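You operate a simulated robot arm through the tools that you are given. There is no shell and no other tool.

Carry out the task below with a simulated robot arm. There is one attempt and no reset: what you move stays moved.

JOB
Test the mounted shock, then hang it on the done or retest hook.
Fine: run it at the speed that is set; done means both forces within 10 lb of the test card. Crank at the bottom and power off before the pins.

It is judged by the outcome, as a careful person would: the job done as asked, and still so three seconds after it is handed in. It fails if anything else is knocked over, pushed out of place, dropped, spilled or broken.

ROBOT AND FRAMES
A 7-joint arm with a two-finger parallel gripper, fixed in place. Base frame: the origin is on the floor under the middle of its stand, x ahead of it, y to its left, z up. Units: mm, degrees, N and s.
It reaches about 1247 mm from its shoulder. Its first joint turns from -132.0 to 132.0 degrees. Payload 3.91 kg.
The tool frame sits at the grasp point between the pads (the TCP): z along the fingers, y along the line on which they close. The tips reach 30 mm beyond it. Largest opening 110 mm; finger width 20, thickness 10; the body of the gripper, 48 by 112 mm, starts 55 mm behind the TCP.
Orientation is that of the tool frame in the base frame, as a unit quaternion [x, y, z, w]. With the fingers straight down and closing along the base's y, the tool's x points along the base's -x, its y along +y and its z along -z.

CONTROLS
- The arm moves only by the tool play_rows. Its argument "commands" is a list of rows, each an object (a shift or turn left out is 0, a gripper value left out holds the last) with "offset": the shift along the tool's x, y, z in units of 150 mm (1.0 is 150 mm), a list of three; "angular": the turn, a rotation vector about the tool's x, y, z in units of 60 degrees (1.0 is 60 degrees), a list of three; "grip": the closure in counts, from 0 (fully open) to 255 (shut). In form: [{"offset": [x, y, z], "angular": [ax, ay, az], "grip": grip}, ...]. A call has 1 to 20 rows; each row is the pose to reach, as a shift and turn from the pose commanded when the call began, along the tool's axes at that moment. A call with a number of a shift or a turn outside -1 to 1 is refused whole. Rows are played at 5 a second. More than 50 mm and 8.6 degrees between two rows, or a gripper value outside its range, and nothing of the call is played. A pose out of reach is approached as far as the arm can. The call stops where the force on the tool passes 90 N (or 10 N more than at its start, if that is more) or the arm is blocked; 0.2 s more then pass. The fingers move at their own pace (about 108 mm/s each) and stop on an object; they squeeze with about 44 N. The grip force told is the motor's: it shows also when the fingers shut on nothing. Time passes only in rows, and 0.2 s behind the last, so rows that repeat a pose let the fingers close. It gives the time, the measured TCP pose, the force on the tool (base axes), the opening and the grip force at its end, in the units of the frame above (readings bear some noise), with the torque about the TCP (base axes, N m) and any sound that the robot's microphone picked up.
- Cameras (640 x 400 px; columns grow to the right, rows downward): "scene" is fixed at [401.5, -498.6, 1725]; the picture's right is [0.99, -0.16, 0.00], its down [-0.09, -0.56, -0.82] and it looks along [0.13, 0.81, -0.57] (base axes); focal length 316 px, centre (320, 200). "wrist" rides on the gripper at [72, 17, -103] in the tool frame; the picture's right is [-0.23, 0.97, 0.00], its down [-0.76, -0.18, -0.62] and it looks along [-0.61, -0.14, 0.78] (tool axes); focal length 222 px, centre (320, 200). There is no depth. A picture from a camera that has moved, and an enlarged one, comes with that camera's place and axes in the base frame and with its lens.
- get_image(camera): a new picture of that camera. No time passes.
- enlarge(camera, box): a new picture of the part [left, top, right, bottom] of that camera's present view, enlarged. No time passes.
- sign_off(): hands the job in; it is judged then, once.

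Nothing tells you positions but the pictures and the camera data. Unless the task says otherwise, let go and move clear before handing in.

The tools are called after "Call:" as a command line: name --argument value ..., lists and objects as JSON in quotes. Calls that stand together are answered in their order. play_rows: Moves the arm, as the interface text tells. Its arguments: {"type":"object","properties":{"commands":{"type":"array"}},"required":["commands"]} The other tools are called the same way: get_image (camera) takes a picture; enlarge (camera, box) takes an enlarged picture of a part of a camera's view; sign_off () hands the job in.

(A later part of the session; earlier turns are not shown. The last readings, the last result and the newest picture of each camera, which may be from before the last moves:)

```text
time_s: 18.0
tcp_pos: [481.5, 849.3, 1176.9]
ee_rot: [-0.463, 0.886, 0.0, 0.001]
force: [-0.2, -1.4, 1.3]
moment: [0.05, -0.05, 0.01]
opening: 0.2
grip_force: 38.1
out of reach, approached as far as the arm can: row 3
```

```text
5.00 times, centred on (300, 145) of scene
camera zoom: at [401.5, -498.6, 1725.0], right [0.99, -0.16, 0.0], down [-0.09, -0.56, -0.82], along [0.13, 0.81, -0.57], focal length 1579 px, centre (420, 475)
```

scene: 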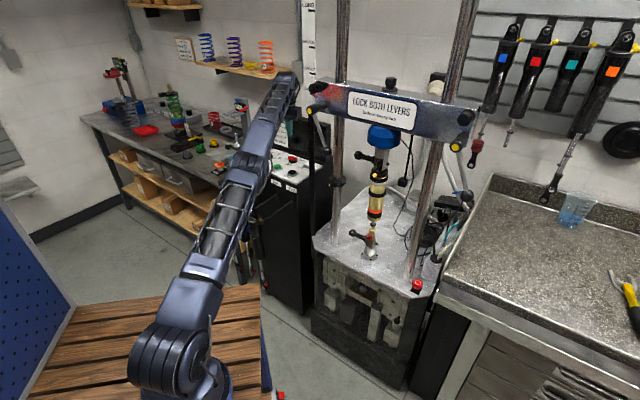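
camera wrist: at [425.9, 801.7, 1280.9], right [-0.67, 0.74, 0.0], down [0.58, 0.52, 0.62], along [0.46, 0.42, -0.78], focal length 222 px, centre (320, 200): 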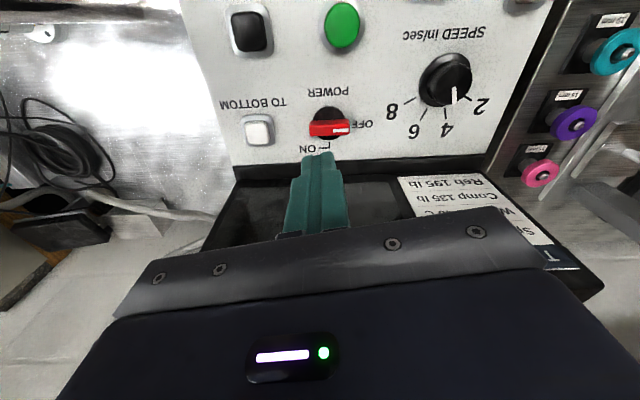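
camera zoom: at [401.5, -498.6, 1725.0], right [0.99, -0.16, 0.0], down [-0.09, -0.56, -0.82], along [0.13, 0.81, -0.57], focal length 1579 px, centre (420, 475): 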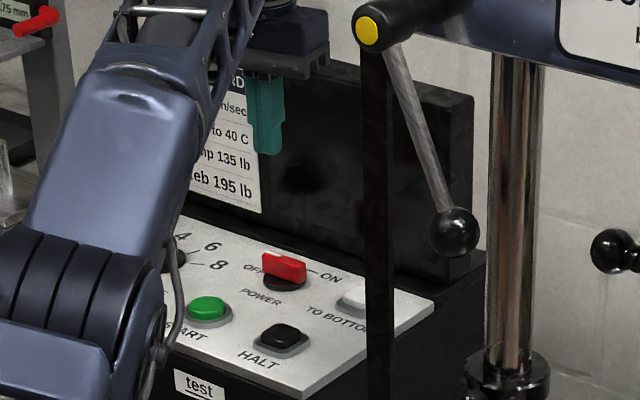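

ON's tick is at 12 o'clock, so the handle must turn 90° clockwise seen from above; its axis is at about (489.5, 876) and its top at about z 1029. I'll drop a little to regain reach, check the pose, and then yaw to straddle the handle.

Call:
play_rows --commands '[{"offset": [0, 0, 0.15]}, {"offset": [0, 0, 0.3]}, {"offset": [0, 0, 0.4]}]'

Call:
play_rows --commands '[{"angular": [0, 0, -0.13], "grip": 130}, {"angular": [0, 0, -0.26], "grip": 130}, {"angular": [0, 0, -0.39]}, {"angular": [0, 0, -0.52]}, {"angular": [0, 0, -0.65]}, {"angular": [0, 0, -0.75]}]'

Call:
play_rows --commands '[{"angular": [0, 0, -0.13]}, {"angular": [0, 0, -0.26]}, {"angular": [0, 0, -0.39]}, {"angular": [0, 0, -0.52]}, {"angular": [0, 0, -0.65]}, {"angular": [0, 0, -0.75]}]'

Call:
get_image --camera "wrist"

Call:
get_image --camera "scene"

```text
time_s: 18.8
tcp_pos: [482.3, 848.5, 1117.3]
ee_rot: [-0.461, 0.887, 0.0, 0.0]
force: [0.6, 0.4, 0.7]
moment: [0.01, 0.01, -0.01]
opening: 0.0
grip_force: 38.0
```

```text
time_s: 20.2
tcp_pos: [479.0, 850.3, 1118.3]
ee_rot: [0.768, -0.641, 0.0, 0.0]
force: [-0.6, 0.4, -0.1]
moment: [0.02, 0.02, 0.0]
opening: 54.0
grip_force: 0.1
```

```text
time_s: 21.6
tcp_pos: [481.0, 849.9, 1118.8]
ee_rot: [0.954, -0.299, 0.0, 0.0]
force: [-0.8, 0.0, 0.6]
moment: [-0.01, 0.02, -0.04]
opening: 53.8
grip_force: 0.1
```

```text
taken
camera wrist: at [531.5, 796.0, 1223.8], right [-0.74, -0.67, 0.0], down [-0.52, 0.58, 0.62], along [-0.42, 0.46, -0.78], focal length 222 px, centre (320, 200)
```

wrist: 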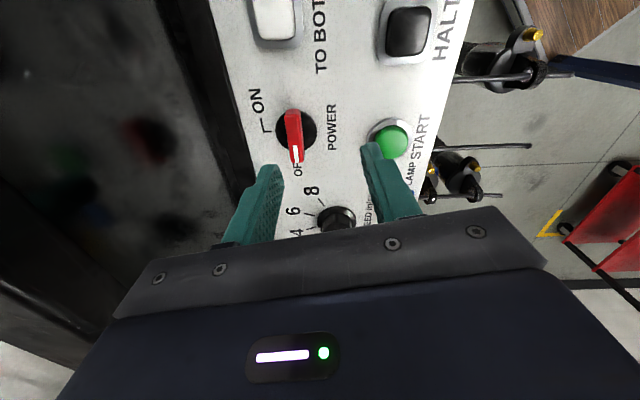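

```text
taken
```

scene: 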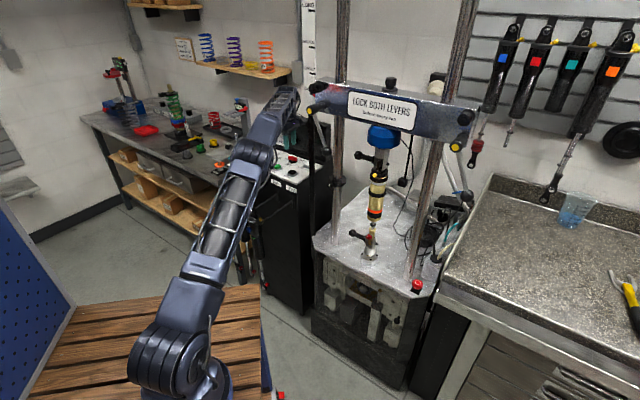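

The tool now straddles along the handle's axis direction, about 27 mm short of the knob. I'll zoom to refine the handle centre.

Call:
enlarge --camera "wrist" --box '[240, 80, 368, 180]'

```text
4.00 times, centred on (304, 130) of wrist
camera zoom: at [531.5, 796.0, 1223.8], right [-0.74, -0.67, 0.0], down [-0.52, 0.58, 0.62], along [-0.42, 0.46, -0.78], focal length 888 px, centre (384, 480)
```

zoom: 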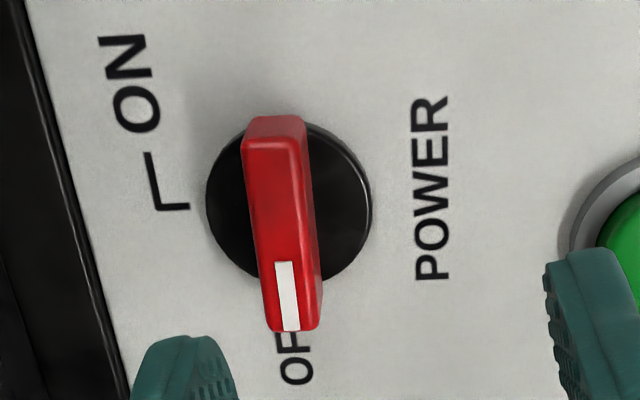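

The axis refines to about (491, 874.5). I'll shift over it, then descend to straddle the handle with tips just above the base disc.

Call:
play_rows --commands '[{"offset": [-0.02, -0.09, 0.1]}, {"offset": [-0.039, -0.172, 0.2]}]'

Call:
get_image --camera "wrist"

```text
time_s: 22.2
tcp_pos: [489.7, 872.1, 1089.7]
ee_rot: [0.954, -0.3, 0.0, -0.003]
force: [0.9, -0.6, 1.8]
moment: [0.05, 0.01, -0.03]
opening: 53.8
grip_force: 0.1
```

```text
taken
camera wrist: at [540.2, 818.4, 1195.5], right [-0.74, -0.67, 0.0], down [-0.52, 0.58, 0.62], along [-0.42, 0.47, -0.78], focal length 222 px, centre (320, 200)
```

wrist: 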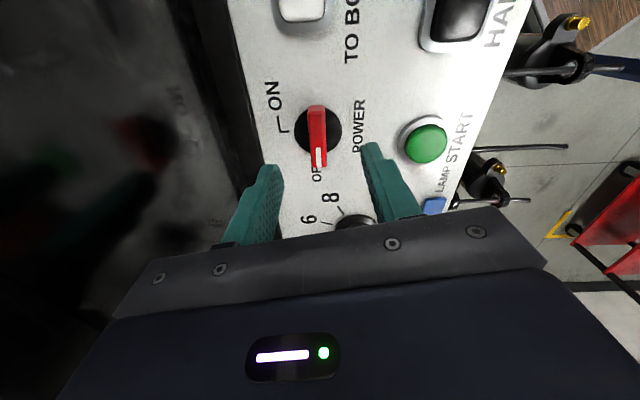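

The handle is right under the fingers. Descending 45 mm now.

Call:
play_rows --commands '[{"offset": [0, 0, 0.1]}, {"offset": [0, 0, 0.2]}, {"offset": [0, 0, 0.29]}, {"offset": [0, 0, 0.29]}]'

Call:
get_image --camera "wrist"

Call:
enlarge --camera "scene" --box '[250, 110, 330, 180]'

```text
time_s: 23.2
tcp_pos: [493.2, 877.5, 1046.5]
ee_rot: [0.954, -0.299, 0.0, 0.001]
force: [-0.5, 0.9, -0.1]
moment: [0.0, 0.01, 0.0]
opening: 54.0
grip_force: 0.1
out of reach, approached as far as the arm can: row 3, 4
```

```text
taken
camera wrist: at [543.8, 825.4, 1152.1], right [-0.74, -0.67, 0.0], down [-0.52, 0.58, 0.62], along [-0.42, 0.46, -0.78], focal length 222 px, centre (320, 200)
```

wrist: 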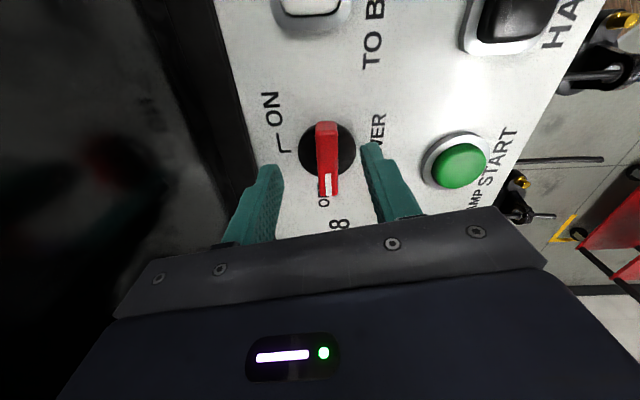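

```text
5.71 times, centred on (290, 145) of scene
camera zoom: at [401.5, -498.6, 1725.0], right [0.99, -0.16, 0.0], down [-0.09, -0.56, -0.82], along [0.13, 0.81, -0.57], focal length 1805 px, centre (491, 514)
```

zoom: 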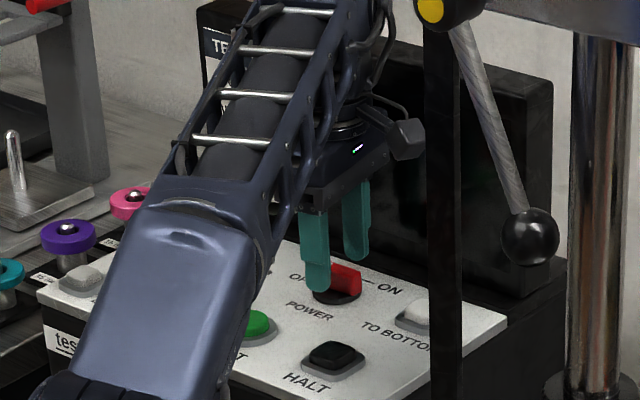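

The fingers straddle the handle but the handle centre looks a few mm off toward the camera. I'll zoom to measure before closing.

Call:
enlarge --camera "wrist" --box '[256, 100, 416, 200]'

```text
4.00 times, centred on (336, 150) of wrist
camera zoom: at [543.8, 825.4, 1152.1], right [-0.74, -0.67, 0.0], down [-0.52, 0.58, 0.62], along [-0.42, 0.46, -0.78], focal length 888 px, centre (256, 400)
```

zoom: 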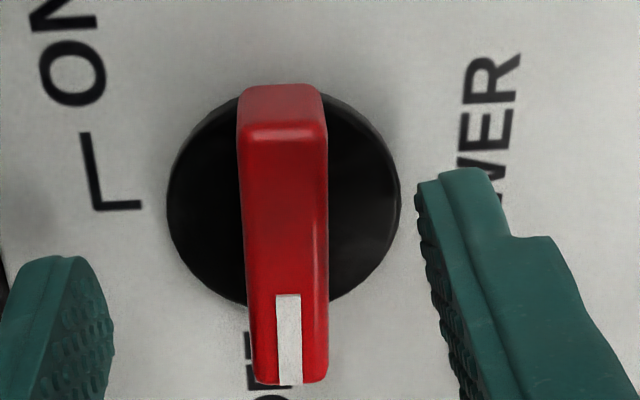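

The handle is centred between the fingers within about 3 mm, and the tips overlap it by about 10 mm. Closing on it now.

Call:
play_rows --commands '[{"offset": [0.0, 0.015, 0.0], "grip": 130}, {"offset": [0.0, 0.015, 0.0], "grip": 255}, {"offset": [0.0, 0.015, 0.0], "grip": 255}, {"offset": [0.0, 0.015, 0.0], "grip": 255}]'

Call:
enlarge --camera "wrist" --box '[256, 100, 416, 200]'

```text
time_s: 24.0
tcp_pos: [490.5, 875.7, 1048.2]
ee_rot: [0.954, -0.3, 0.0, 0.008]
force: [-21.8, -53.1, 6.5]
moment: [-1.31, 0.14, -0.91]
opening: 17.0
grip_force: 44.1
stopped in row 4: the force on the tool passed its limit at 90 N (the readings are from after the stop); the commanded pose is now the measured one
```

```text
4.00 times, centred on (336, 150) of wrist
camera zoom: at [541.5, 823.2, 1153.1], right [-0.74, -0.67, 0.01], down [-0.52, 0.59, 0.62], along [-0.42, 0.45, -0.79], focal length 888 px, centre (256, 400)
```

zoom: 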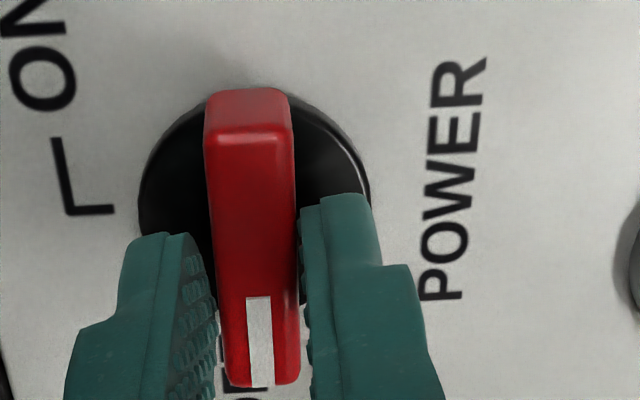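

The handle is gripped (opening 17 mm) with some side load. I'll relieve the load by nudging about 2 mm in the direction of the reaction and read the force.

Call:
play_rows --commands '[{"offset": [0.0, 0.012, 0.0], "grip": 255}, {"offset": [0.0, 0.012, 0.0], "grip": 255}]'

```text
time_s: 24.6
tcp_pos: [489.7, 874.6, 1047.3]
ee_rot: [0.954, -0.3, -0.001, 0.009]
force: [-17.9, -54.7, 9.2]
moment: [-1.3, 0.05, -0.96]
opening: 17.0
grip_force: 45.0
```

Both pads are on the handle. The side load comes from pressing it against its OFF stop, so turning clockwise should relieve it. I'll rotate the first 45° about the knob axis and check the forces.

Call:
play_rows --commands '[{"offset": [0, -0.002, 0], "angular": [0, 0, 0.1], "grip": 255}, {"offset": [0, -0.004, 0], "angular": [0, 0, 0.2]}, {"offset": [0, -0.007, 0], "angular": [0, 0, 0.32]}, {"offset": [0, -0.01, 0], "angular": [0, 0, 0.45]}, {"offset": [0, -0.013, 0], "angular": [0, 0, 0.58]}, {"offset": [0, -0.015, 0], "angular": [0, 0, 0.7]}]'

Call:
enlarge --camera "wrist" --box '[240, 80, 432, 200]'

Call:
enlarge --camera "scene" --box '[250, 110, 330, 180]'

```text
time_s: 26.0
tcp_pos: [490.4, 875.9, 1046.7]
ee_rot: [0.783, -0.622, 0.001, 0.005]
force: [-25.0, -35.0, 13.7]
moment: [-0.27, 0.6, -0.06]
opening: 13.6
grip_force: 45.3
```

```text
3.33 times, centred on (336, 140) of wrist
camera zoom: at [491.7, 804.9, 1152.9], right [-1.0, 0.0, 0.0], down [0.0, 0.79, 0.62], along [0.0, 0.62, -0.79], focal length 740 px, centre (267, 400)
```

zoom: 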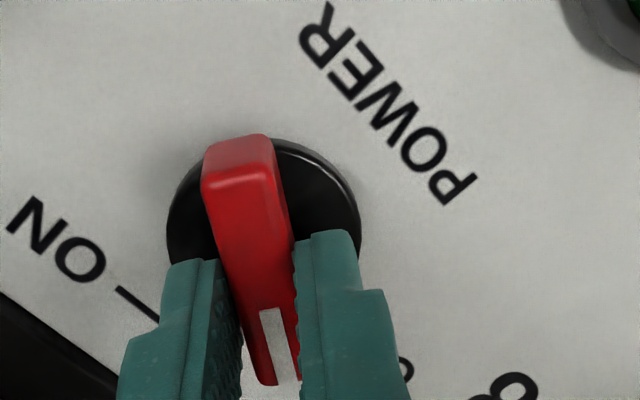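

```text
5.71 times, centred on (290, 145) of scene
camera zoom: at [401.5, -498.6, 1725.0], right [0.99, -0.16, 0.0], down [-0.09, -0.56, -0.82], along [0.13, 0.81, -0.57], focal length 1805 px, centre (491, 514)
```

zoom: 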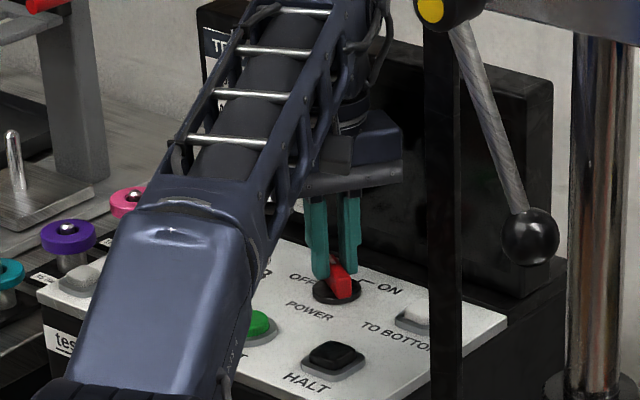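

The knob is turning with the fingers and about half way. Continuing the clockwise turn to ON.

Call:
play_rows --commands '[{"offset": [0.002, -0.002, 0], "angular": [0, 0, 0.12], "grip": 255}, {"offset": [0.004, -0.004, 0], "angular": [0, 0, 0.25]}, {"offset": [0.006, -0.006, 0], "angular": [0, 0, 0.38]}, {"offset": [0.008, -0.008, 0], "angular": [0, 0, 0.5]}, {"offset": [0.009, -0.009, 0], "angular": [0, 0, 0.62]}, {"offset": [0.01, -0.01, 0], "angular": [0, 0, 0.72]}, {"offset": [0.01, -0.01, 0], "angular": [0, 0, 0.8]}]'

Call:
enlarge --camera "wrist" --box '[240, 80, 432, 200]'

Call:
enlarge --camera "scene" --box '[250, 105, 330, 175]'

```text
time_s: 27.6
tcp_pos: [493.2, 875.6, 1047.1]
ee_rot: [-0.461, 0.887, -0.003, -0.004]
force: [-19.1, -8.9, 19.5]
moment: [-0.82, 1.05, -0.06]
opening: 13.7
grip_force: 44.6
```

```text
3.33 times, centred on (336, 140) of wrist
camera zoom: at [438.5, 829.6, 1152.8], right [-0.67, 0.74, 0.0], down [0.59, 0.53, 0.61], along [0.46, 0.41, -0.79], focal length 740 px, centre (267, 400)
```

zoom: 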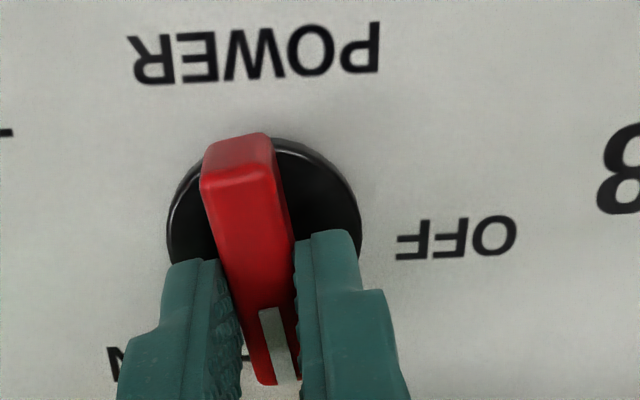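

```text
5.71 times, centred on (290, 140) of scene
camera zoom: at [401.5, -498.6, 1725.0], right [0.99, -0.16, 0.0], down [-0.09, -0.56, -0.82], along [0.13, 0.81, -0.57], focal length 1805 px, centre (491, 543)
```

zoom: 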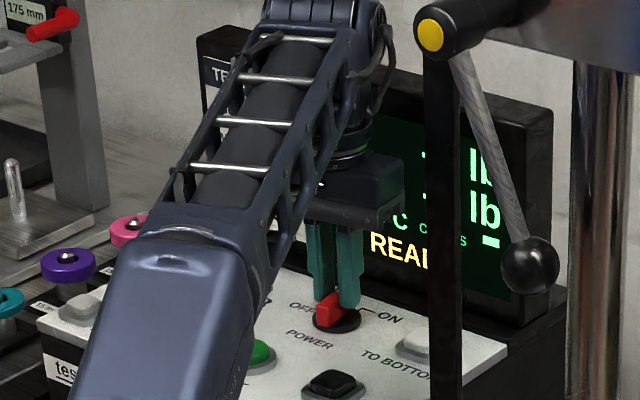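

The screen has lit up and reads READY. I'll let go of the knob, rise, and back off to read the screen.

Call:
play_rows --commands '[{"grip": 130}, {"grip": 130}, {"offset": [0, 0, -0.1], "grip": 130}, {"offset": [0.05, 0, -0.3], "grip": 130}, {"offset": [0.2, 0, -0.5]}, {"offset": [0.4, 0, -0.7]}]'

Call:
get_image --camera "wrist"

Call:
enlarge --camera "scene" --box '[260, 100, 340, 180]'

```text
time_s: 29.0
tcp_pos: [457.9, 828.1, 1150.2]
ee_rot: [-0.462, 0.887, -0.005, -0.006]
force: [0.7, 0.0, -1.0]
moment: [-0.01, 0.0, 0.0]
opening: 53.5
grip_force: 0.0
```

```text
taken
camera wrist: at [403.3, 782.6, 1256.0], right [-0.67, 0.74, -0.01], down [0.59, 0.53, 0.61], along [0.46, 0.41, -0.79], focal length 222 px, centre (320, 200)
```

wrist: 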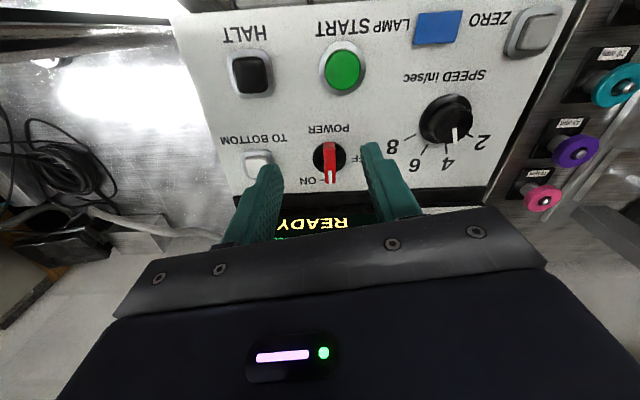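

```text
5.00 times, centred on (300, 140) of scene
camera zoom: at [401.5, -498.6, 1725.0], right [0.99, -0.16, 0.0], down [-0.09, -0.56, -0.82], along [0.13, 0.81, -0.57], focal length 1579 px, centre (420, 500)
```

zoom: 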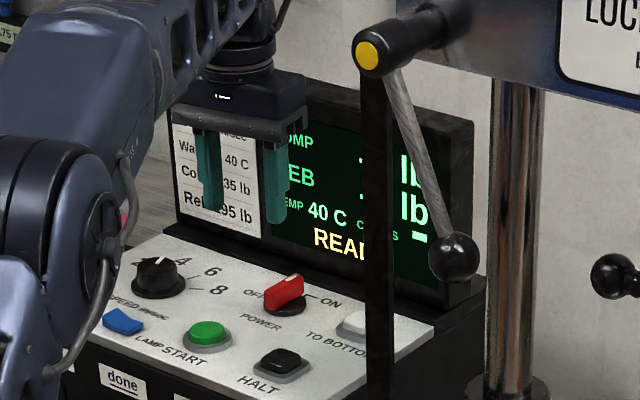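

The screen shows COMP – lb, REB – lb, TEMP 40 C, READY, so it is already warm. I'll back away and pitch the camera up to read the whole screen.

Call:
play_rows --commands '[{"offset": [0.28, 0, -0.1]}, {"offset": [0.56, 0, -0.2]}, {"offset": [0.84, 0, -0.3]}, {"offset": [1.0, 0, -0.4]}]'

Call:
play_rows --commands '[{"offset": [0.2, 0.2, 0], "angular": [0, -0.12, 0]}, {"offset": [0.4, 0.4, 0], "angular": [0, -0.24, 0]}, {"offset": [0.5, 0.5, 0], "angular": [0, -0.36, 0]}, {"offset": [0.5, 0.5, 0], "angular": [0, -0.48, 0]}]'

Call:
get_image --camera "wrist"

Call:
get_image --camera "scene"

```text
time_s: 30.0
tcp_pos: [373.4, 707.9, 1213.9]
ee_rot: [-0.463, 0.887, -0.005, -0.005]
force: [0.3, -0.2, -0.9]
moment: [-0.05, 0.0, 0.01]
opening: 54.0
grip_force: 0.0
```

```text
time_s: 31.0
tcp_pos: [270.2, 687.4, 1214.6]
ee_rot: [-0.449, 0.859, 0.113, 0.216]
force: [0.4, -0.7, -0.5]
moment: [0.01, 0.02, 0.04]
opening: 54.0
grip_force: 0.1
```

```text
taken
camera wrist: at [192.4, 607.1, 1272.4], right [-0.68, 0.72, 0.11], down [0.36, 0.21, 0.91], along [0.63, 0.66, -0.4], focal length 222 px, centre (320, 200)
```

wrist: 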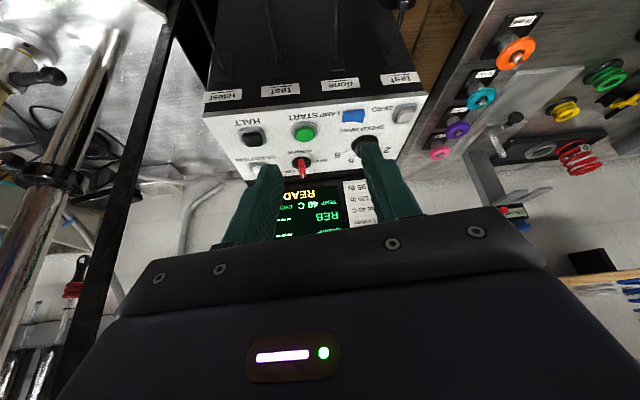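

```text
taken
```

scene: 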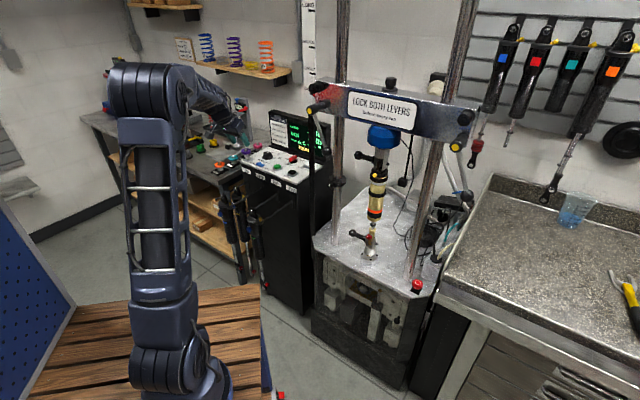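

Call:
enlarge --camera "scene" --box '[262, 105, 334, 150]'

Call:
enlarge --camera "wrist" --box '[250, 150, 400, 244]'

```text
8.89 times, centred on (298, 128) of scene
camera zoom: at [401.5, -498.6, 1725.0], right [0.99, -0.16, 0.0], down [-0.09, -0.56, -0.82], along [0.13, 0.81, -0.57], focal length 2808 px, centre (516, 844)
```

zoom: 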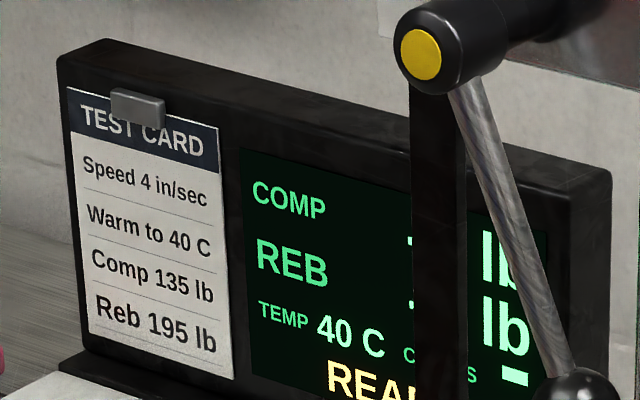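

```text
4.26 times, centred on (325, 197) of wrist
camera zoom: at [192.4, 607.1, 1272.4], right [-0.68, 0.72, 0.11], down [0.36, 0.21, 0.91], along [0.63, 0.66, -0.4], focal length 945 px, centre (299, 213)
```

zoom: 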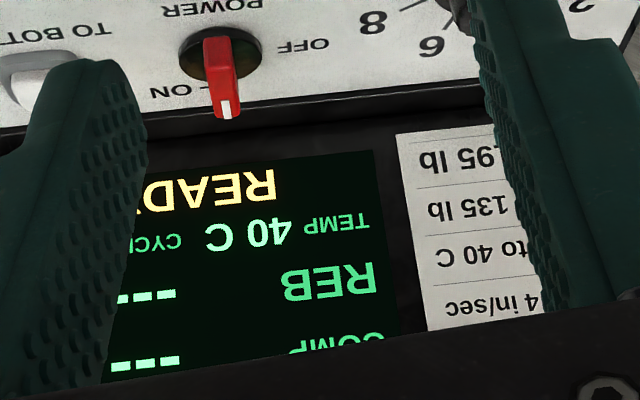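

Power is ON and the screen shows dashes with READY, 40 C. The sign says to lock both levers before every run, so I'll go look at the left lever hub from the front to determine its state.

Call:
play_rows --commands '[{"angular": [0, 0.12, 0]}, {"angular": [0, 0.24, 0]}, {"angular": [0, 0.36, 0]}, {"angular": [0, 0.48, 0]}]'

Call:
play_rows --commands '[{"offset": [0.13, -0.17, -0.16]}, {"offset": [0.26, -0.35, -0.32]}, {"offset": [0.4, -0.52, -0.48]}, {"offset": [0.53, -0.7, -0.64]}]'

Call:
play_rows --commands '[{"offset": [0.13, -0.17, -0.16]}, {"offset": [0.26, -0.35, -0.32]}, {"offset": [0.4, -0.52, -0.48]}, {"offset": [0.53, -0.7, -0.64]}, {"offset": [0.53, -0.7, -0.64], "angular": [0, 0, 0.117]}]'

Call:
play_rows --commands '[{"angular": [0, -0.13, 0]}, {"angular": [0, -0.26, 0]}, {"angular": [0, -0.39, 0]}, {"angular": [0, -0.52, 0]}, {"angular": [0, -0.65, 0]}]'

Call:
get_image --camera "wrist"

Call:
get_image --camera "scene"

```text
time_s: 32.0
tcp_pos: [269.0, 686.3, 1214.3]
ee_rot: [-0.462, 0.887, -0.004, -0.006]
force: [-0.5, -0.4, 0.6]
moment: [0.02, -0.05, 0.0]
opening: 54.0
grip_force: 0.0
```

```text
time_s: 33.0
tcp_pos: [311.2, 565.7, 1311.7]
ee_rot: [-0.463, 0.886, -0.004, -0.006]
force: [0.9, 0.8, -0.8]
moment: [-0.07, 0.0, -0.02]
opening: 53.8
grip_force: 0.0
```

```text
time_s: 34.2
tcp_pos: [353.2, 438.3, 1411.1]
ee_rot: [-0.407, 0.914, -0.004, -0.005]
force: [0.2, -0.2, 0.2]
moment: [0.01, -0.01, -0.01]
opening: 53.9
grip_force: 0.0
```

```text
time_s: 35.4
tcp_pos: [353.2, 438.7, 1408.4]
ee_rot: [-0.385, 0.863, 0.132, 0.301]
force: [0.5, 1.3, 0.6]
moment: [0.01, 0.03, 0.04]
opening: 54.0
grip_force: 0.1
```

```text
taken
camera wrist: at [260.3, 362.1, 1446.5], right [-0.61, 0.78, 0.14], down [0.27, 0.04, 0.96], along [0.75, 0.62, -0.24], focal length 222 px, centre (320, 200)
```

wrist: 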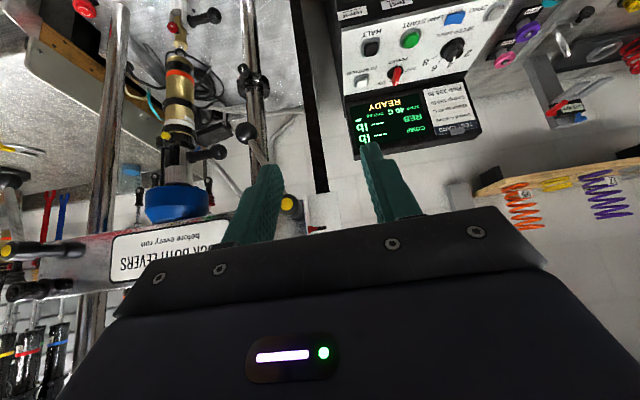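

```text
taken
```

scene: 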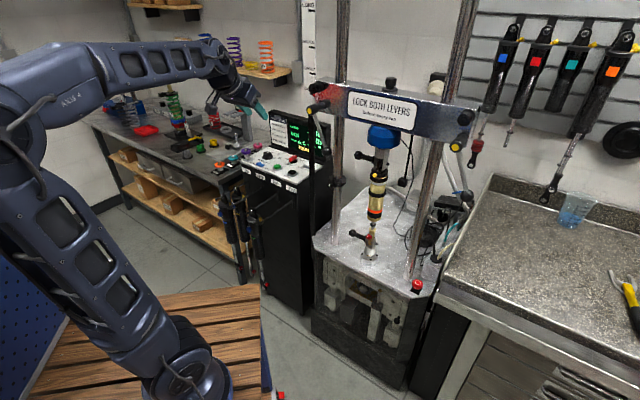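

Call:
enlarge --camera "wrist" --box '[220, 100, 340, 260]'

Call:
enlarge --camera "wrist" --box '[330, 80, 490, 180]'

Call:
enlarge --camera "wrist" --box '[0, 150, 180, 320]'

```text
2.50 times, centred on (280, 180) of wrist
camera zoom: at [260.3, 362.1, 1446.5], right [-0.61, 0.78, 0.14], down [0.27, 0.04, 0.96], along [0.75, 0.62, -0.24], focal length 555 px, centre (420, 250)
```

zoom: 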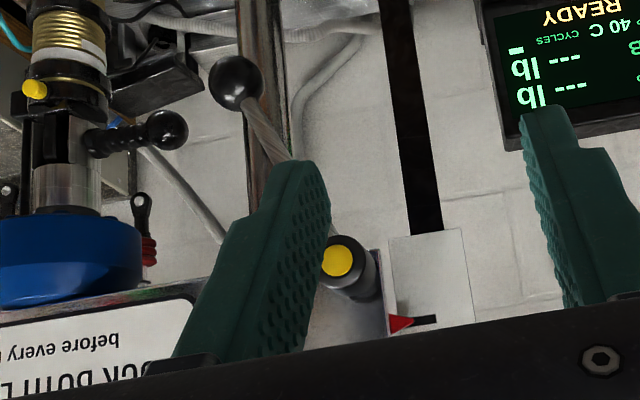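

```text
4.00 times, centred on (410, 130) of wrist
camera zoom: at [260.3, 362.1, 1446.5], right [-0.61, 0.78, 0.14], down [0.27, 0.04, 0.96], along [0.75, 0.62, -0.24], focal length 888 px, centre (-40, 480)
```

zoom: 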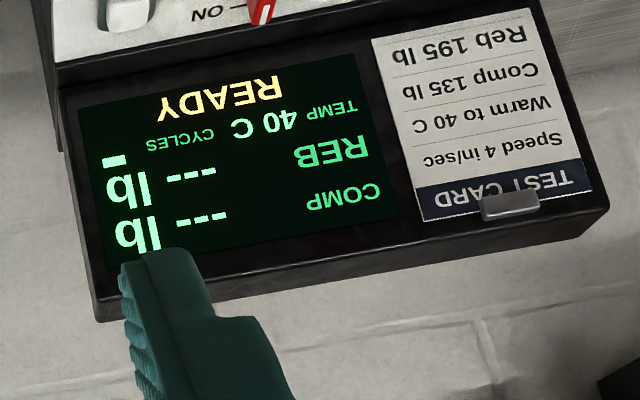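

```text
2.35 times, centred on (90, 235) of wrist
camera zoom: at [260.3, 362.1, 1446.5], right [-0.61, 0.78, 0.14], down [0.27, 0.04, 0.96], along [0.75, 0.62, -0.24], focal length 523 px, centre (861, 118)
```

zoom: 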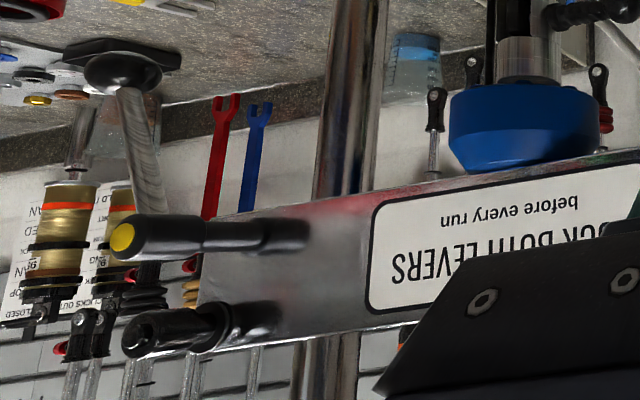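

The screen is readable from here (dashes, 40 C, READY). Both levers sit at exactly the same angle (about 24° off vertical toward the right, ball about 60 mm to the right of the hub). I'll feel the left lever by gripping its ball gently from the front, so first I pitch the gripper to horizontal.

Call:
play_rows --commands '[{"angular": [0, -0.13, 0], "grip": 60}, {"angular": [0, -0.26, 0]}, {"angular": [0, -0.39, 0]}, {"angular": [0, -0.52, 0]}, {"angular": [0, -0.65, 0]}, {"angular": [0, -0.78, 0]}, {"angular": [0, -0.85, 0]}]'

Call:
get_image --camera "wrist"

Call:
get_image --camera "scene"

```text
time_s: 37.0
tcp_pos: [352.1, 437.8, 1410.1]
ee_rot: [-0.292, 0.649, 0.285, 0.642]
force: [-0.7, -0.2, 0.1]
moment: [0.01, 0.02, 0.0]
opening: 84.4
grip_force: 0.0
```

```text
taken
camera wrist: at [270.6, 374.0, 1339.2], right [-0.72, 0.65, 0.22], down [-0.28, -0.57, 0.77], along [0.63, 0.49, 0.6], focal length 222 px, centre (320, 200)
```

wrist: 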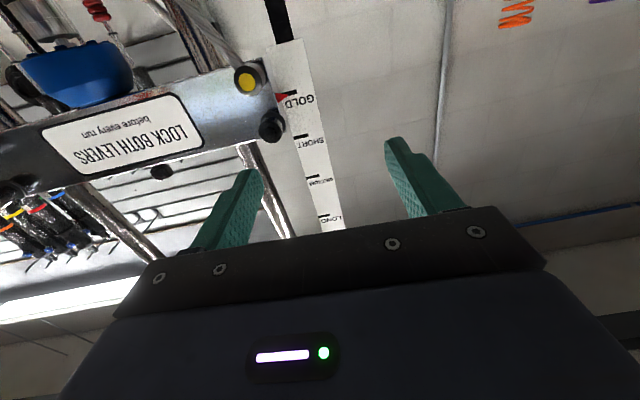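

```text
taken
```

scene: 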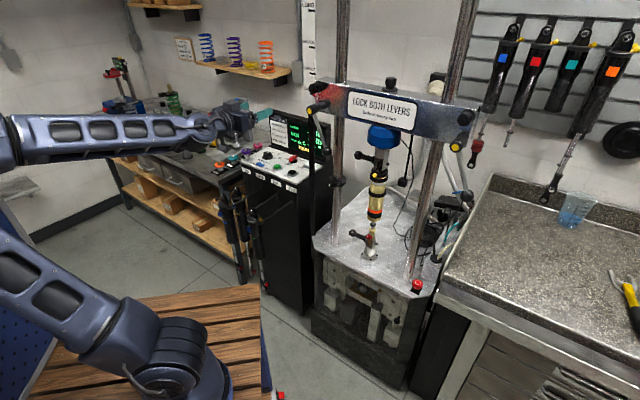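

The ruler pointer is on GOLD, which matches the gold shock. The gripper is horizontal now; I'll move down and right to line up with the left lever ball at about (584, 493, 1231), staying about 150 mm in front.

Call:
play_rows --commands '[{"offset": [0.2, -0.14, 0]}, {"offset": [0.4, -0.28, 0]}, {"offset": [0.6, -0.43, 0]}]'

Call:
play_rows --commands '[{"offset": [0.2, -0.14, 0.05]}, {"offset": [0.4, -0.28, 0.1]}, {"offset": [0.6, -0.43, 0.15]}]'

Call:
get_image --camera "wrist"

Call:
get_image --camera "scene"

```text
time_s: 37.8
tcp_pos: [397.5, 394.4, 1319.3]
ee_rot: [-0.292, 0.648, 0.286, 0.642]
force: [-0.4, 0.3, 0.3]
moment: [0.0, 0.02, -0.05]
opening: 84.5
grip_force: 0.1
```

```text
time_s: 38.6
tcp_pos: [461.8, 366.4, 1231.4]
ee_rot: [-0.291, 0.649, 0.285, 0.643]
force: [-0.6, -0.8, 0.5]
moment: [-0.02, 0.01, -0.04]
opening: 84.2
grip_force: 0.0
```

```text
taken
camera wrist: at [380.6, 302.5, 1161.9], right [-0.72, 0.65, 0.22], down [-0.28, -0.57, 0.77], along [0.63, 0.5, 0.6], focal length 222 px, centre (320, 200)
```

wrist: 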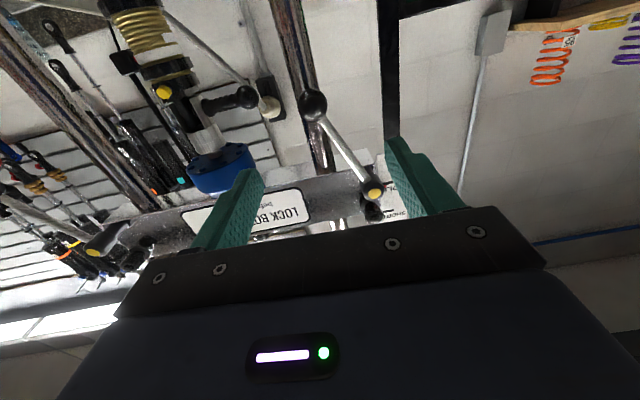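

```text
taken
```

scene: 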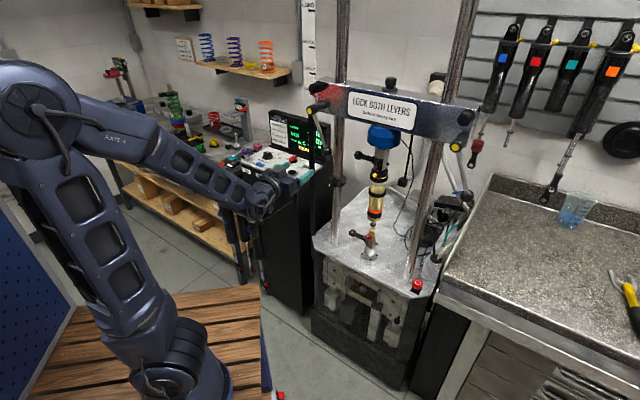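

The ball triangulates consistently to (584, 494, 1231). Before approaching I'll check the column just behind it.

Call:
enlarge --camera "wrist" --box '[240, 40, 440, 240]'

```text
2.00 times, centred on (340, 140) of wrist
camera zoom: at [380.6, 302.5, 1161.9], right [-0.72, 0.65, 0.22], down [-0.28, -0.57, 0.77], along [0.63, 0.5, 0.6], focal length 444 px, centre (280, 320)
```

zoom: 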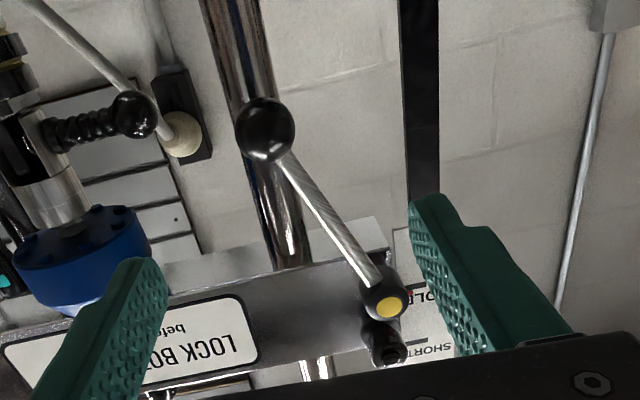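

The left column is at about (640, 532), so the tips will have nearly 30 mm clearance. I'll approach the ball straight in and stop with it between the pads.

Call:
play_rows --commands '[{"offset": [0, -0.02, 0.25]}, {"offset": [0, -0.043, 0.5]}, {"offset": [0, -0.043, 0.7]}]'

Call:
play_rows --commands '[{"offset": [0, 0, 0.2]}, {"offset": [0, 0, 0.4]}]'

Call:
get_image --camera "wrist"

Call:
enlarge --camera "scene" --box '[270, 80, 370, 180]'

```text
time_s: 39.4
tcp_pos: [538.5, 442.9, 1230.5]
ee_rot: [-0.291, 0.649, 0.285, 0.643]
force: [-0.5, -0.3, 0.3]
moment: [-0.03, 0.04, 0.0]
opening: 84.0
grip_force: 0.1
```

```text
time_s: 40.0
tcp_pos: [575.3, 487.0, 1228.0]
ee_rot: [-0.292, 0.649, 0.285, 0.642]
force: [0.1, -0.3, -0.3]
moment: [-0.01, 0.03, 0.0]
opening: 84.4
grip_force: 0.0
```

```text
taken
camera wrist: at [493.7, 422.7, 1158.9], right [-0.72, 0.65, 0.22], down [-0.28, -0.57, 0.77], along [0.63, 0.5, 0.6], focal length 222 px, centre (320, 200)
```

wrist: 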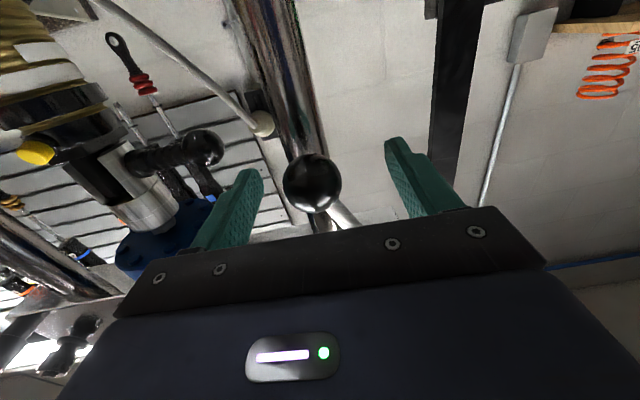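

```text
4.00 times, centred on (320, 130) of scene
camera zoom: at [401.5, -498.6, 1725.0], right [0.99, -0.16, 0.0], down [-0.09, -0.56, -0.82], along [0.13, 0.81, -0.57], focal length 1263 px, centre (320, 480)
```

zoom: 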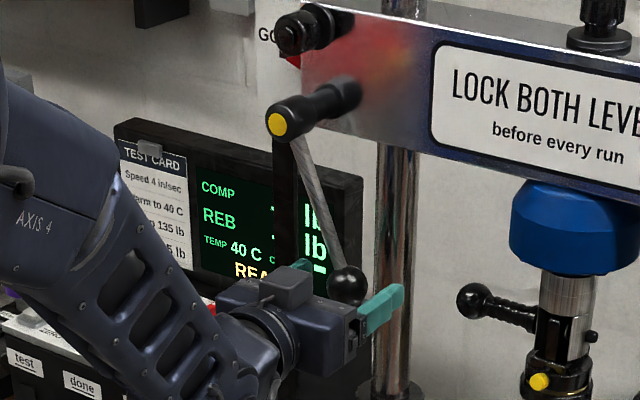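

The ball is centred between the pads. I'll close on it lightly held in place and then try small movements to feel whether the lever is free.

Call:
play_rows --commands '[{"grip": 150}, {"grip": 190}, {"grip": 255}, {"grip": 255}]'

Call:
get_image --camera "wrist"

```text
time_s: 41.0
tcp_pos: [576.8, 486.0, 1227.2]
ee_rot: [-0.29, 0.65, 0.284, 0.642]
force: [13.0, -7.0, -8.6]
moment: [0.39, 0.21, -0.34]
opening: 36.6
grip_force: 44.8
```

```text
taken
camera wrist: at [495.1, 421.9, 1158.3], right [-0.72, 0.65, 0.22], down [-0.28, -0.57, 0.77], along [0.63, 0.49, 0.6], focal length 222 px, centre (320, 200)
```

wrist: 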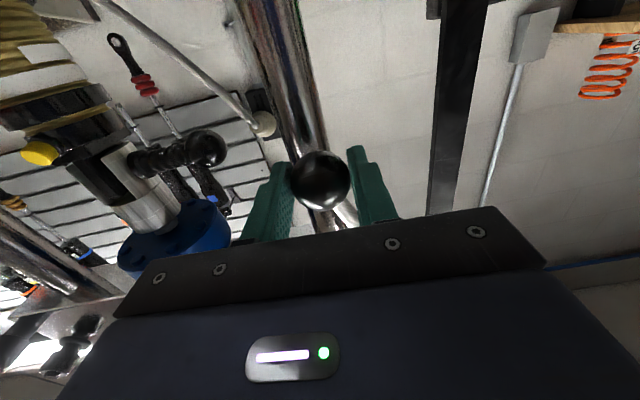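

The ball is held with a 14 N reaction toward the right. I'll try moving it 6 mm along its arc clockwise (left and down) and read the force.

Call:
play_rows --commands '[{"offset": [0.008, 0.018, 0], "grip": 255}, {"offset": [0.016, 0.037, 0], "grip": 255}, {"offset": [0.016, 0.037, 0], "grip": 255}]'

Call:
play_rows --commands '[{"offset": [-0.008, -0.018, 0], "grip": 255}, {"offset": [-0.016, -0.037, 0], "grip": 255}, {"offset": [-0.016, -0.037, 0], "grip": 255}]'

Call:
play_rows --commands '[{"offset": [-0.008, -0.018, 0], "grip": 255}, {"offset": [-0.016, -0.037, 0], "grip": 255}, {"offset": [-0.016, -0.037, 0], "grip": 255}]'

```text
time_s: 41.8
tcp_pos: [573.3, 490.0, 1225.0]
ee_rot: [-0.292, 0.648, 0.286, 0.642]
force: [7.0, -10.8, -3.2]
moment: [0.56, 0.2, -0.24]
opening: 36.6
grip_force: 44.9
```

```text
time_s: 42.6
tcp_pos: [575.9, 486.7, 1228.2]
ee_rot: [-0.291, 0.649, 0.285, 0.643]
force: [-2.1, -5.9, -4.7]
moment: [-0.72, -0.05, 0.04]
opening: 36.3
grip_force: 45.1
```

```text
time_s: 43.4
tcp_pos: [580.9, 482.8, 1230.5]
ee_rot: [-0.291, 0.649, 0.285, 0.643]
force: [-13.0, 2.7, -6.1]
moment: [0.2, -0.27, 0.38]
opening: 36.4
grip_force: 44.9
```

The lever moves both ways with only light friction (about 12 N), so it is not clamped. I'll swing it clockwise (the tightening direction) along its arc in steps and watch for a firm stop.

Call:
play_rows --commands '[{"offset": [0.04, 0.095, 0], "grip": 255}, {"offset": [0.07, 0.195, 0], "grip": 255}, {"offset": [0.09, 0.297, 0], "grip": 255}, {"offset": [0.099, 0.402, 0], "grip": 255}]'

Call:
get_image --camera "wrist"

Call:
enlarge --camera "scene" --box '[270, 80, 370, 180]'

```text
time_s: 44.4
tcp_pos: [535.2, 523.4, 1215.3]
ee_rot: [-0.291, 0.648, 0.286, 0.643]
force: [14.7, 10.5, -1.6]
moment: [0.12, 0.42, 0.19]
opening: 36.2
grip_force: 45.2
```

```text
taken
camera wrist: at [454.9, 459.5, 1145.4], right [-0.72, 0.65, 0.22], down [-0.28, -0.57, 0.77], along [0.63, 0.49, 0.6], focal length 222 px, centre (320, 200)
```

wrist: 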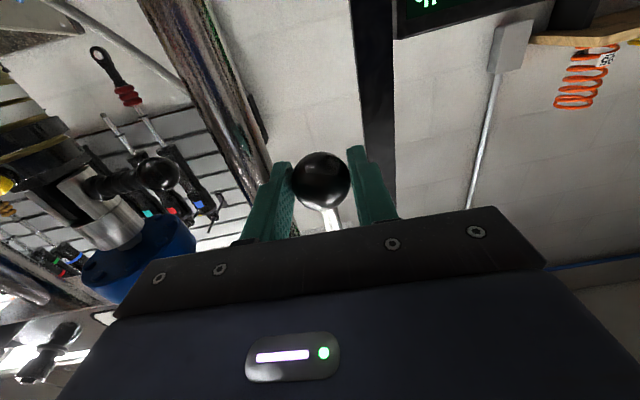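

```text
4.00 times, centred on (320, 130) of scene
camera zoom: at [401.5, -498.6, 1725.0], right [0.99, -0.16, 0.0], down [-0.09, -0.56, -0.82], along [0.13, 0.81, -0.57], focal length 1263 px, centre (320, 480)
```

zoom: 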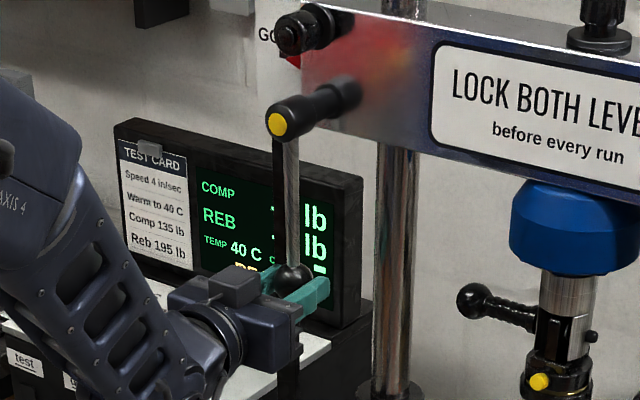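

The lever swings freely to vertical. Continuing clockwise past vertical, with a small correction toward the beam to follow its true plane.

Call:
play_rows --commands '[{"offset": [-0.002, 0.105, 0.015], "grip": 255}, {"offset": [-0.015, 0.208, 0.022], "grip": 255}, {"offset": [-0.038, 0.31, 0.028], "grip": 255}, {"offset": [-0.073, 0.409, 0.034], "grip": 255}]'

Call:
enlarge --camera "scene" --box '[270, 80, 370, 180]'

```text
time_s: 45.4
tcp_pos: [492.7, 566.1, 1225.0]
ee_rot: [-0.292, 0.649, 0.285, 0.642]
force: [-0.6, -4.9, -4.5]
moment: [0.85, -0.27, 0.13]
opening: 36.4
grip_force: 44.7
```

```text
4.00 times, centred on (320, 130) of scene
camera zoom: at [401.5, -498.6, 1725.0], right [0.99, -0.16, 0.0], down [-0.09, -0.56, -0.82], along [0.13, 0.81, -0.57], focal length 1263 px, centre (320, 480)
```

zoom: 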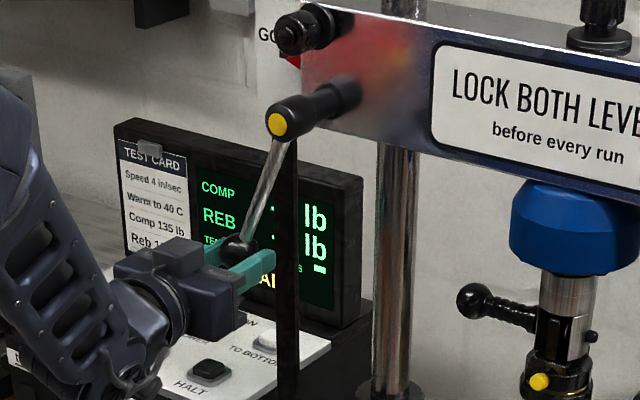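

No stop yet at about −22°. I'll keep swinging clockwise and watch the force.

Call:
play_rows --commands '[{"offset": [-0.044, 0.095, 0.005], "grip": 255}, {"offset": [-0.097, 0.185, 0.009], "grip": 255}, {"offset": [-0.161, 0.268, 0.013], "grip": 255}, {"offset": [-0.232, 0.345, 0.017], "grip": 255}]'

Call:
enlarge --camera "scene" --box '[270, 80, 370, 180]'

```text
time_s: 46.4
tcp_pos: [460.0, 601.6, 1256.0]
ee_rot: [-0.291, 0.651, 0.283, 0.642]
force: [-5.3, -37.4, -20.1]
moment: [0.12, 0.21, -0.38]
opening: 36.6
grip_force: 45.0
```

```text
4.00 times, centred on (320, 130) of scene
camera zoom: at [401.5, -498.6, 1725.0], right [0.99, -0.16, 0.0], down [-0.09, -0.56, -0.82], along [0.13, 0.81, -0.57], focal length 1263 px, centre (320, 480)
```

zoom: 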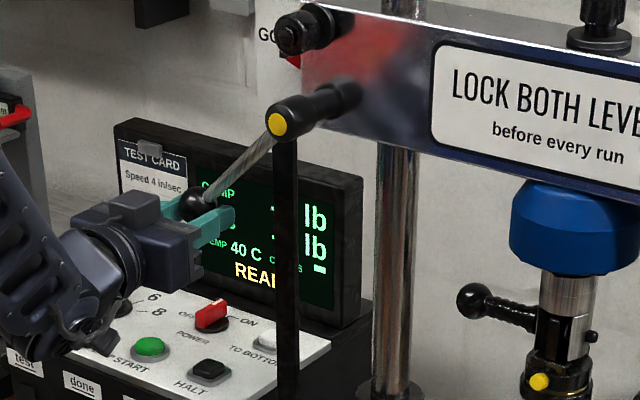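

The force has risen (about 30 N tangential, with some out-of-plane push). I'll back the tool 4 mm away from the beam plane and try 6° more to see whether this is a firm stop.

Call:
play_rows --commands '[{"offset": [0, 0, -0.02], "grip": 255}, {"offset": [0, 0, -0.02], "grip": 255}]'

Call:
play_rows --commands '[{"offset": [-0.035, 0.033, 0], "grip": 255}, {"offset": [-0.075, 0.065, 0], "grip": 255}, {"offset": [-0.075, 0.065, 0], "grip": 255}]'

Call:
enlarge --camera "scene" --box '[270, 80, 370, 180]'

```text
time_s: 47.0
tcp_pos: [459.6, 602.8, 1257.1]
ee_rot: [-0.29, 0.65, 0.284, 0.642]
force: [25.7, -3.6, -33.5]
moment: [-0.22, 0.67, -0.15]
opening: 36.7
grip_force: 45.3
```

```text
time_s: 47.6
tcp_pos: [459.3, 602.3, 1262.5]
ee_rot: [-0.287, 0.654, 0.279, 0.641]
force: [11.4, -14.4, -2.7]
moment: [0.41, 0.41, 0.43]
opening: 36.9
grip_force: 45.5
stopped in row 2: the force on the tool passed its limit at 98 N (the readings are from after the stop); the commanded pose is now the measured one
```

```text
4.00 times, centred on (320, 130) of scene
camera zoom: at [401.5, -498.6, 1725.0], right [0.99, -0.16, 0.0], down [-0.09, -0.56, -0.82], along [0.13, 0.81, -0.57], focal length 1263 px, centre (320, 480)
```

zoom: 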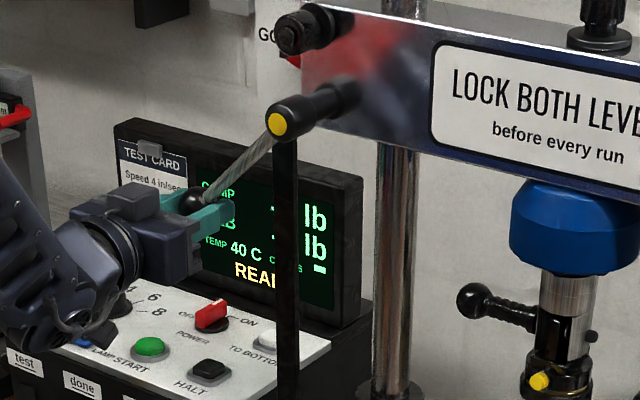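

The lever hits a firm stop about 45° past vertical on the clockwise side, roughly 70° from where it started, which reads as clamped. I'll release it, back off and check that it stays there.

Call:
play_rows --commands '[{"grip": 180}, {"grip": 130}, {"grip": 60}, {"grip": 60}]'

Call:
play_rows --commands '[{"offset": [0, 0, -0.2]}, {"offset": [0, 0, -0.45]}, {"offset": [0, 0, -0.7]}, {"offset": [0, 0, -0.95]}]'

Call:
get_image --camera "wrist"

Call:
enlarge --camera "scene" --box '[270, 80, 370, 180]'

```text
time_s: 48.6
tcp_pos: [456.2, 603.6, 1261.9]
ee_rot: [-0.288, 0.654, 0.28, 0.641]
force: [0.5, -0.1, -0.3]
moment: [0.02, 0.04, 0.04]
opening: 84.0
grip_force: 0.1
```

```text
time_s: 49.6
tcp_pos: [362.2, 499.7, 1264.6]
ee_rot: [-0.288, 0.654, 0.28, 0.641]
force: [0.6, 0.6, 0.7]
moment: [0.0, -0.05, 0.0]
opening: 84.3
grip_force: 0.0
```

```text
taken
camera wrist: at [278.7, 435.4, 1197.2], right [-0.71, 0.66, 0.22], down [-0.28, -0.56, 0.78], along [0.64, 0.49, 0.59], focal length 222 px, centre (320, 200)
```

wrist: 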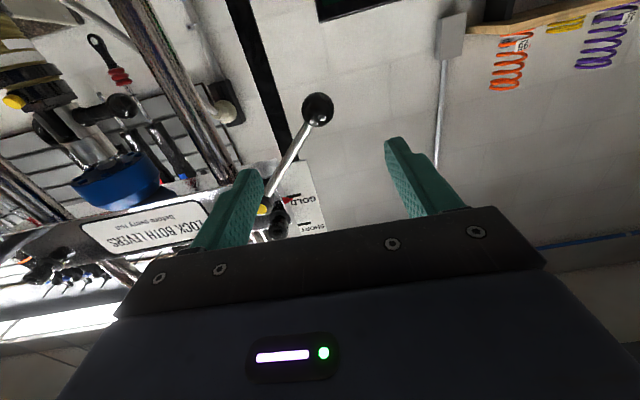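

```text
4.00 times, centred on (320, 130) of scene
camera zoom: at [401.5, -498.6, 1725.0], right [0.99, -0.16, 0.0], down [-0.09, -0.56, -0.82], along [0.13, 0.81, -0.57], focal length 1263 px, centre (320, 480)
```

zoom: 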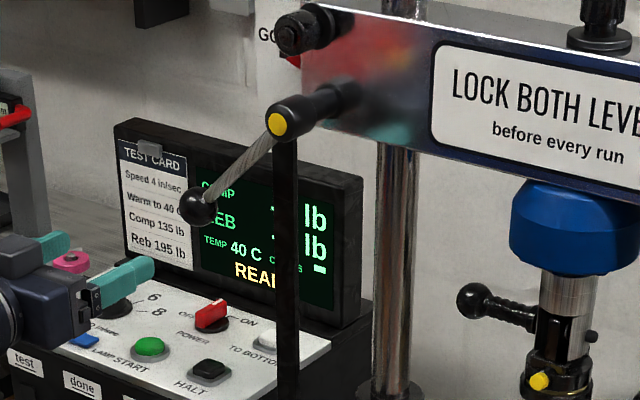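

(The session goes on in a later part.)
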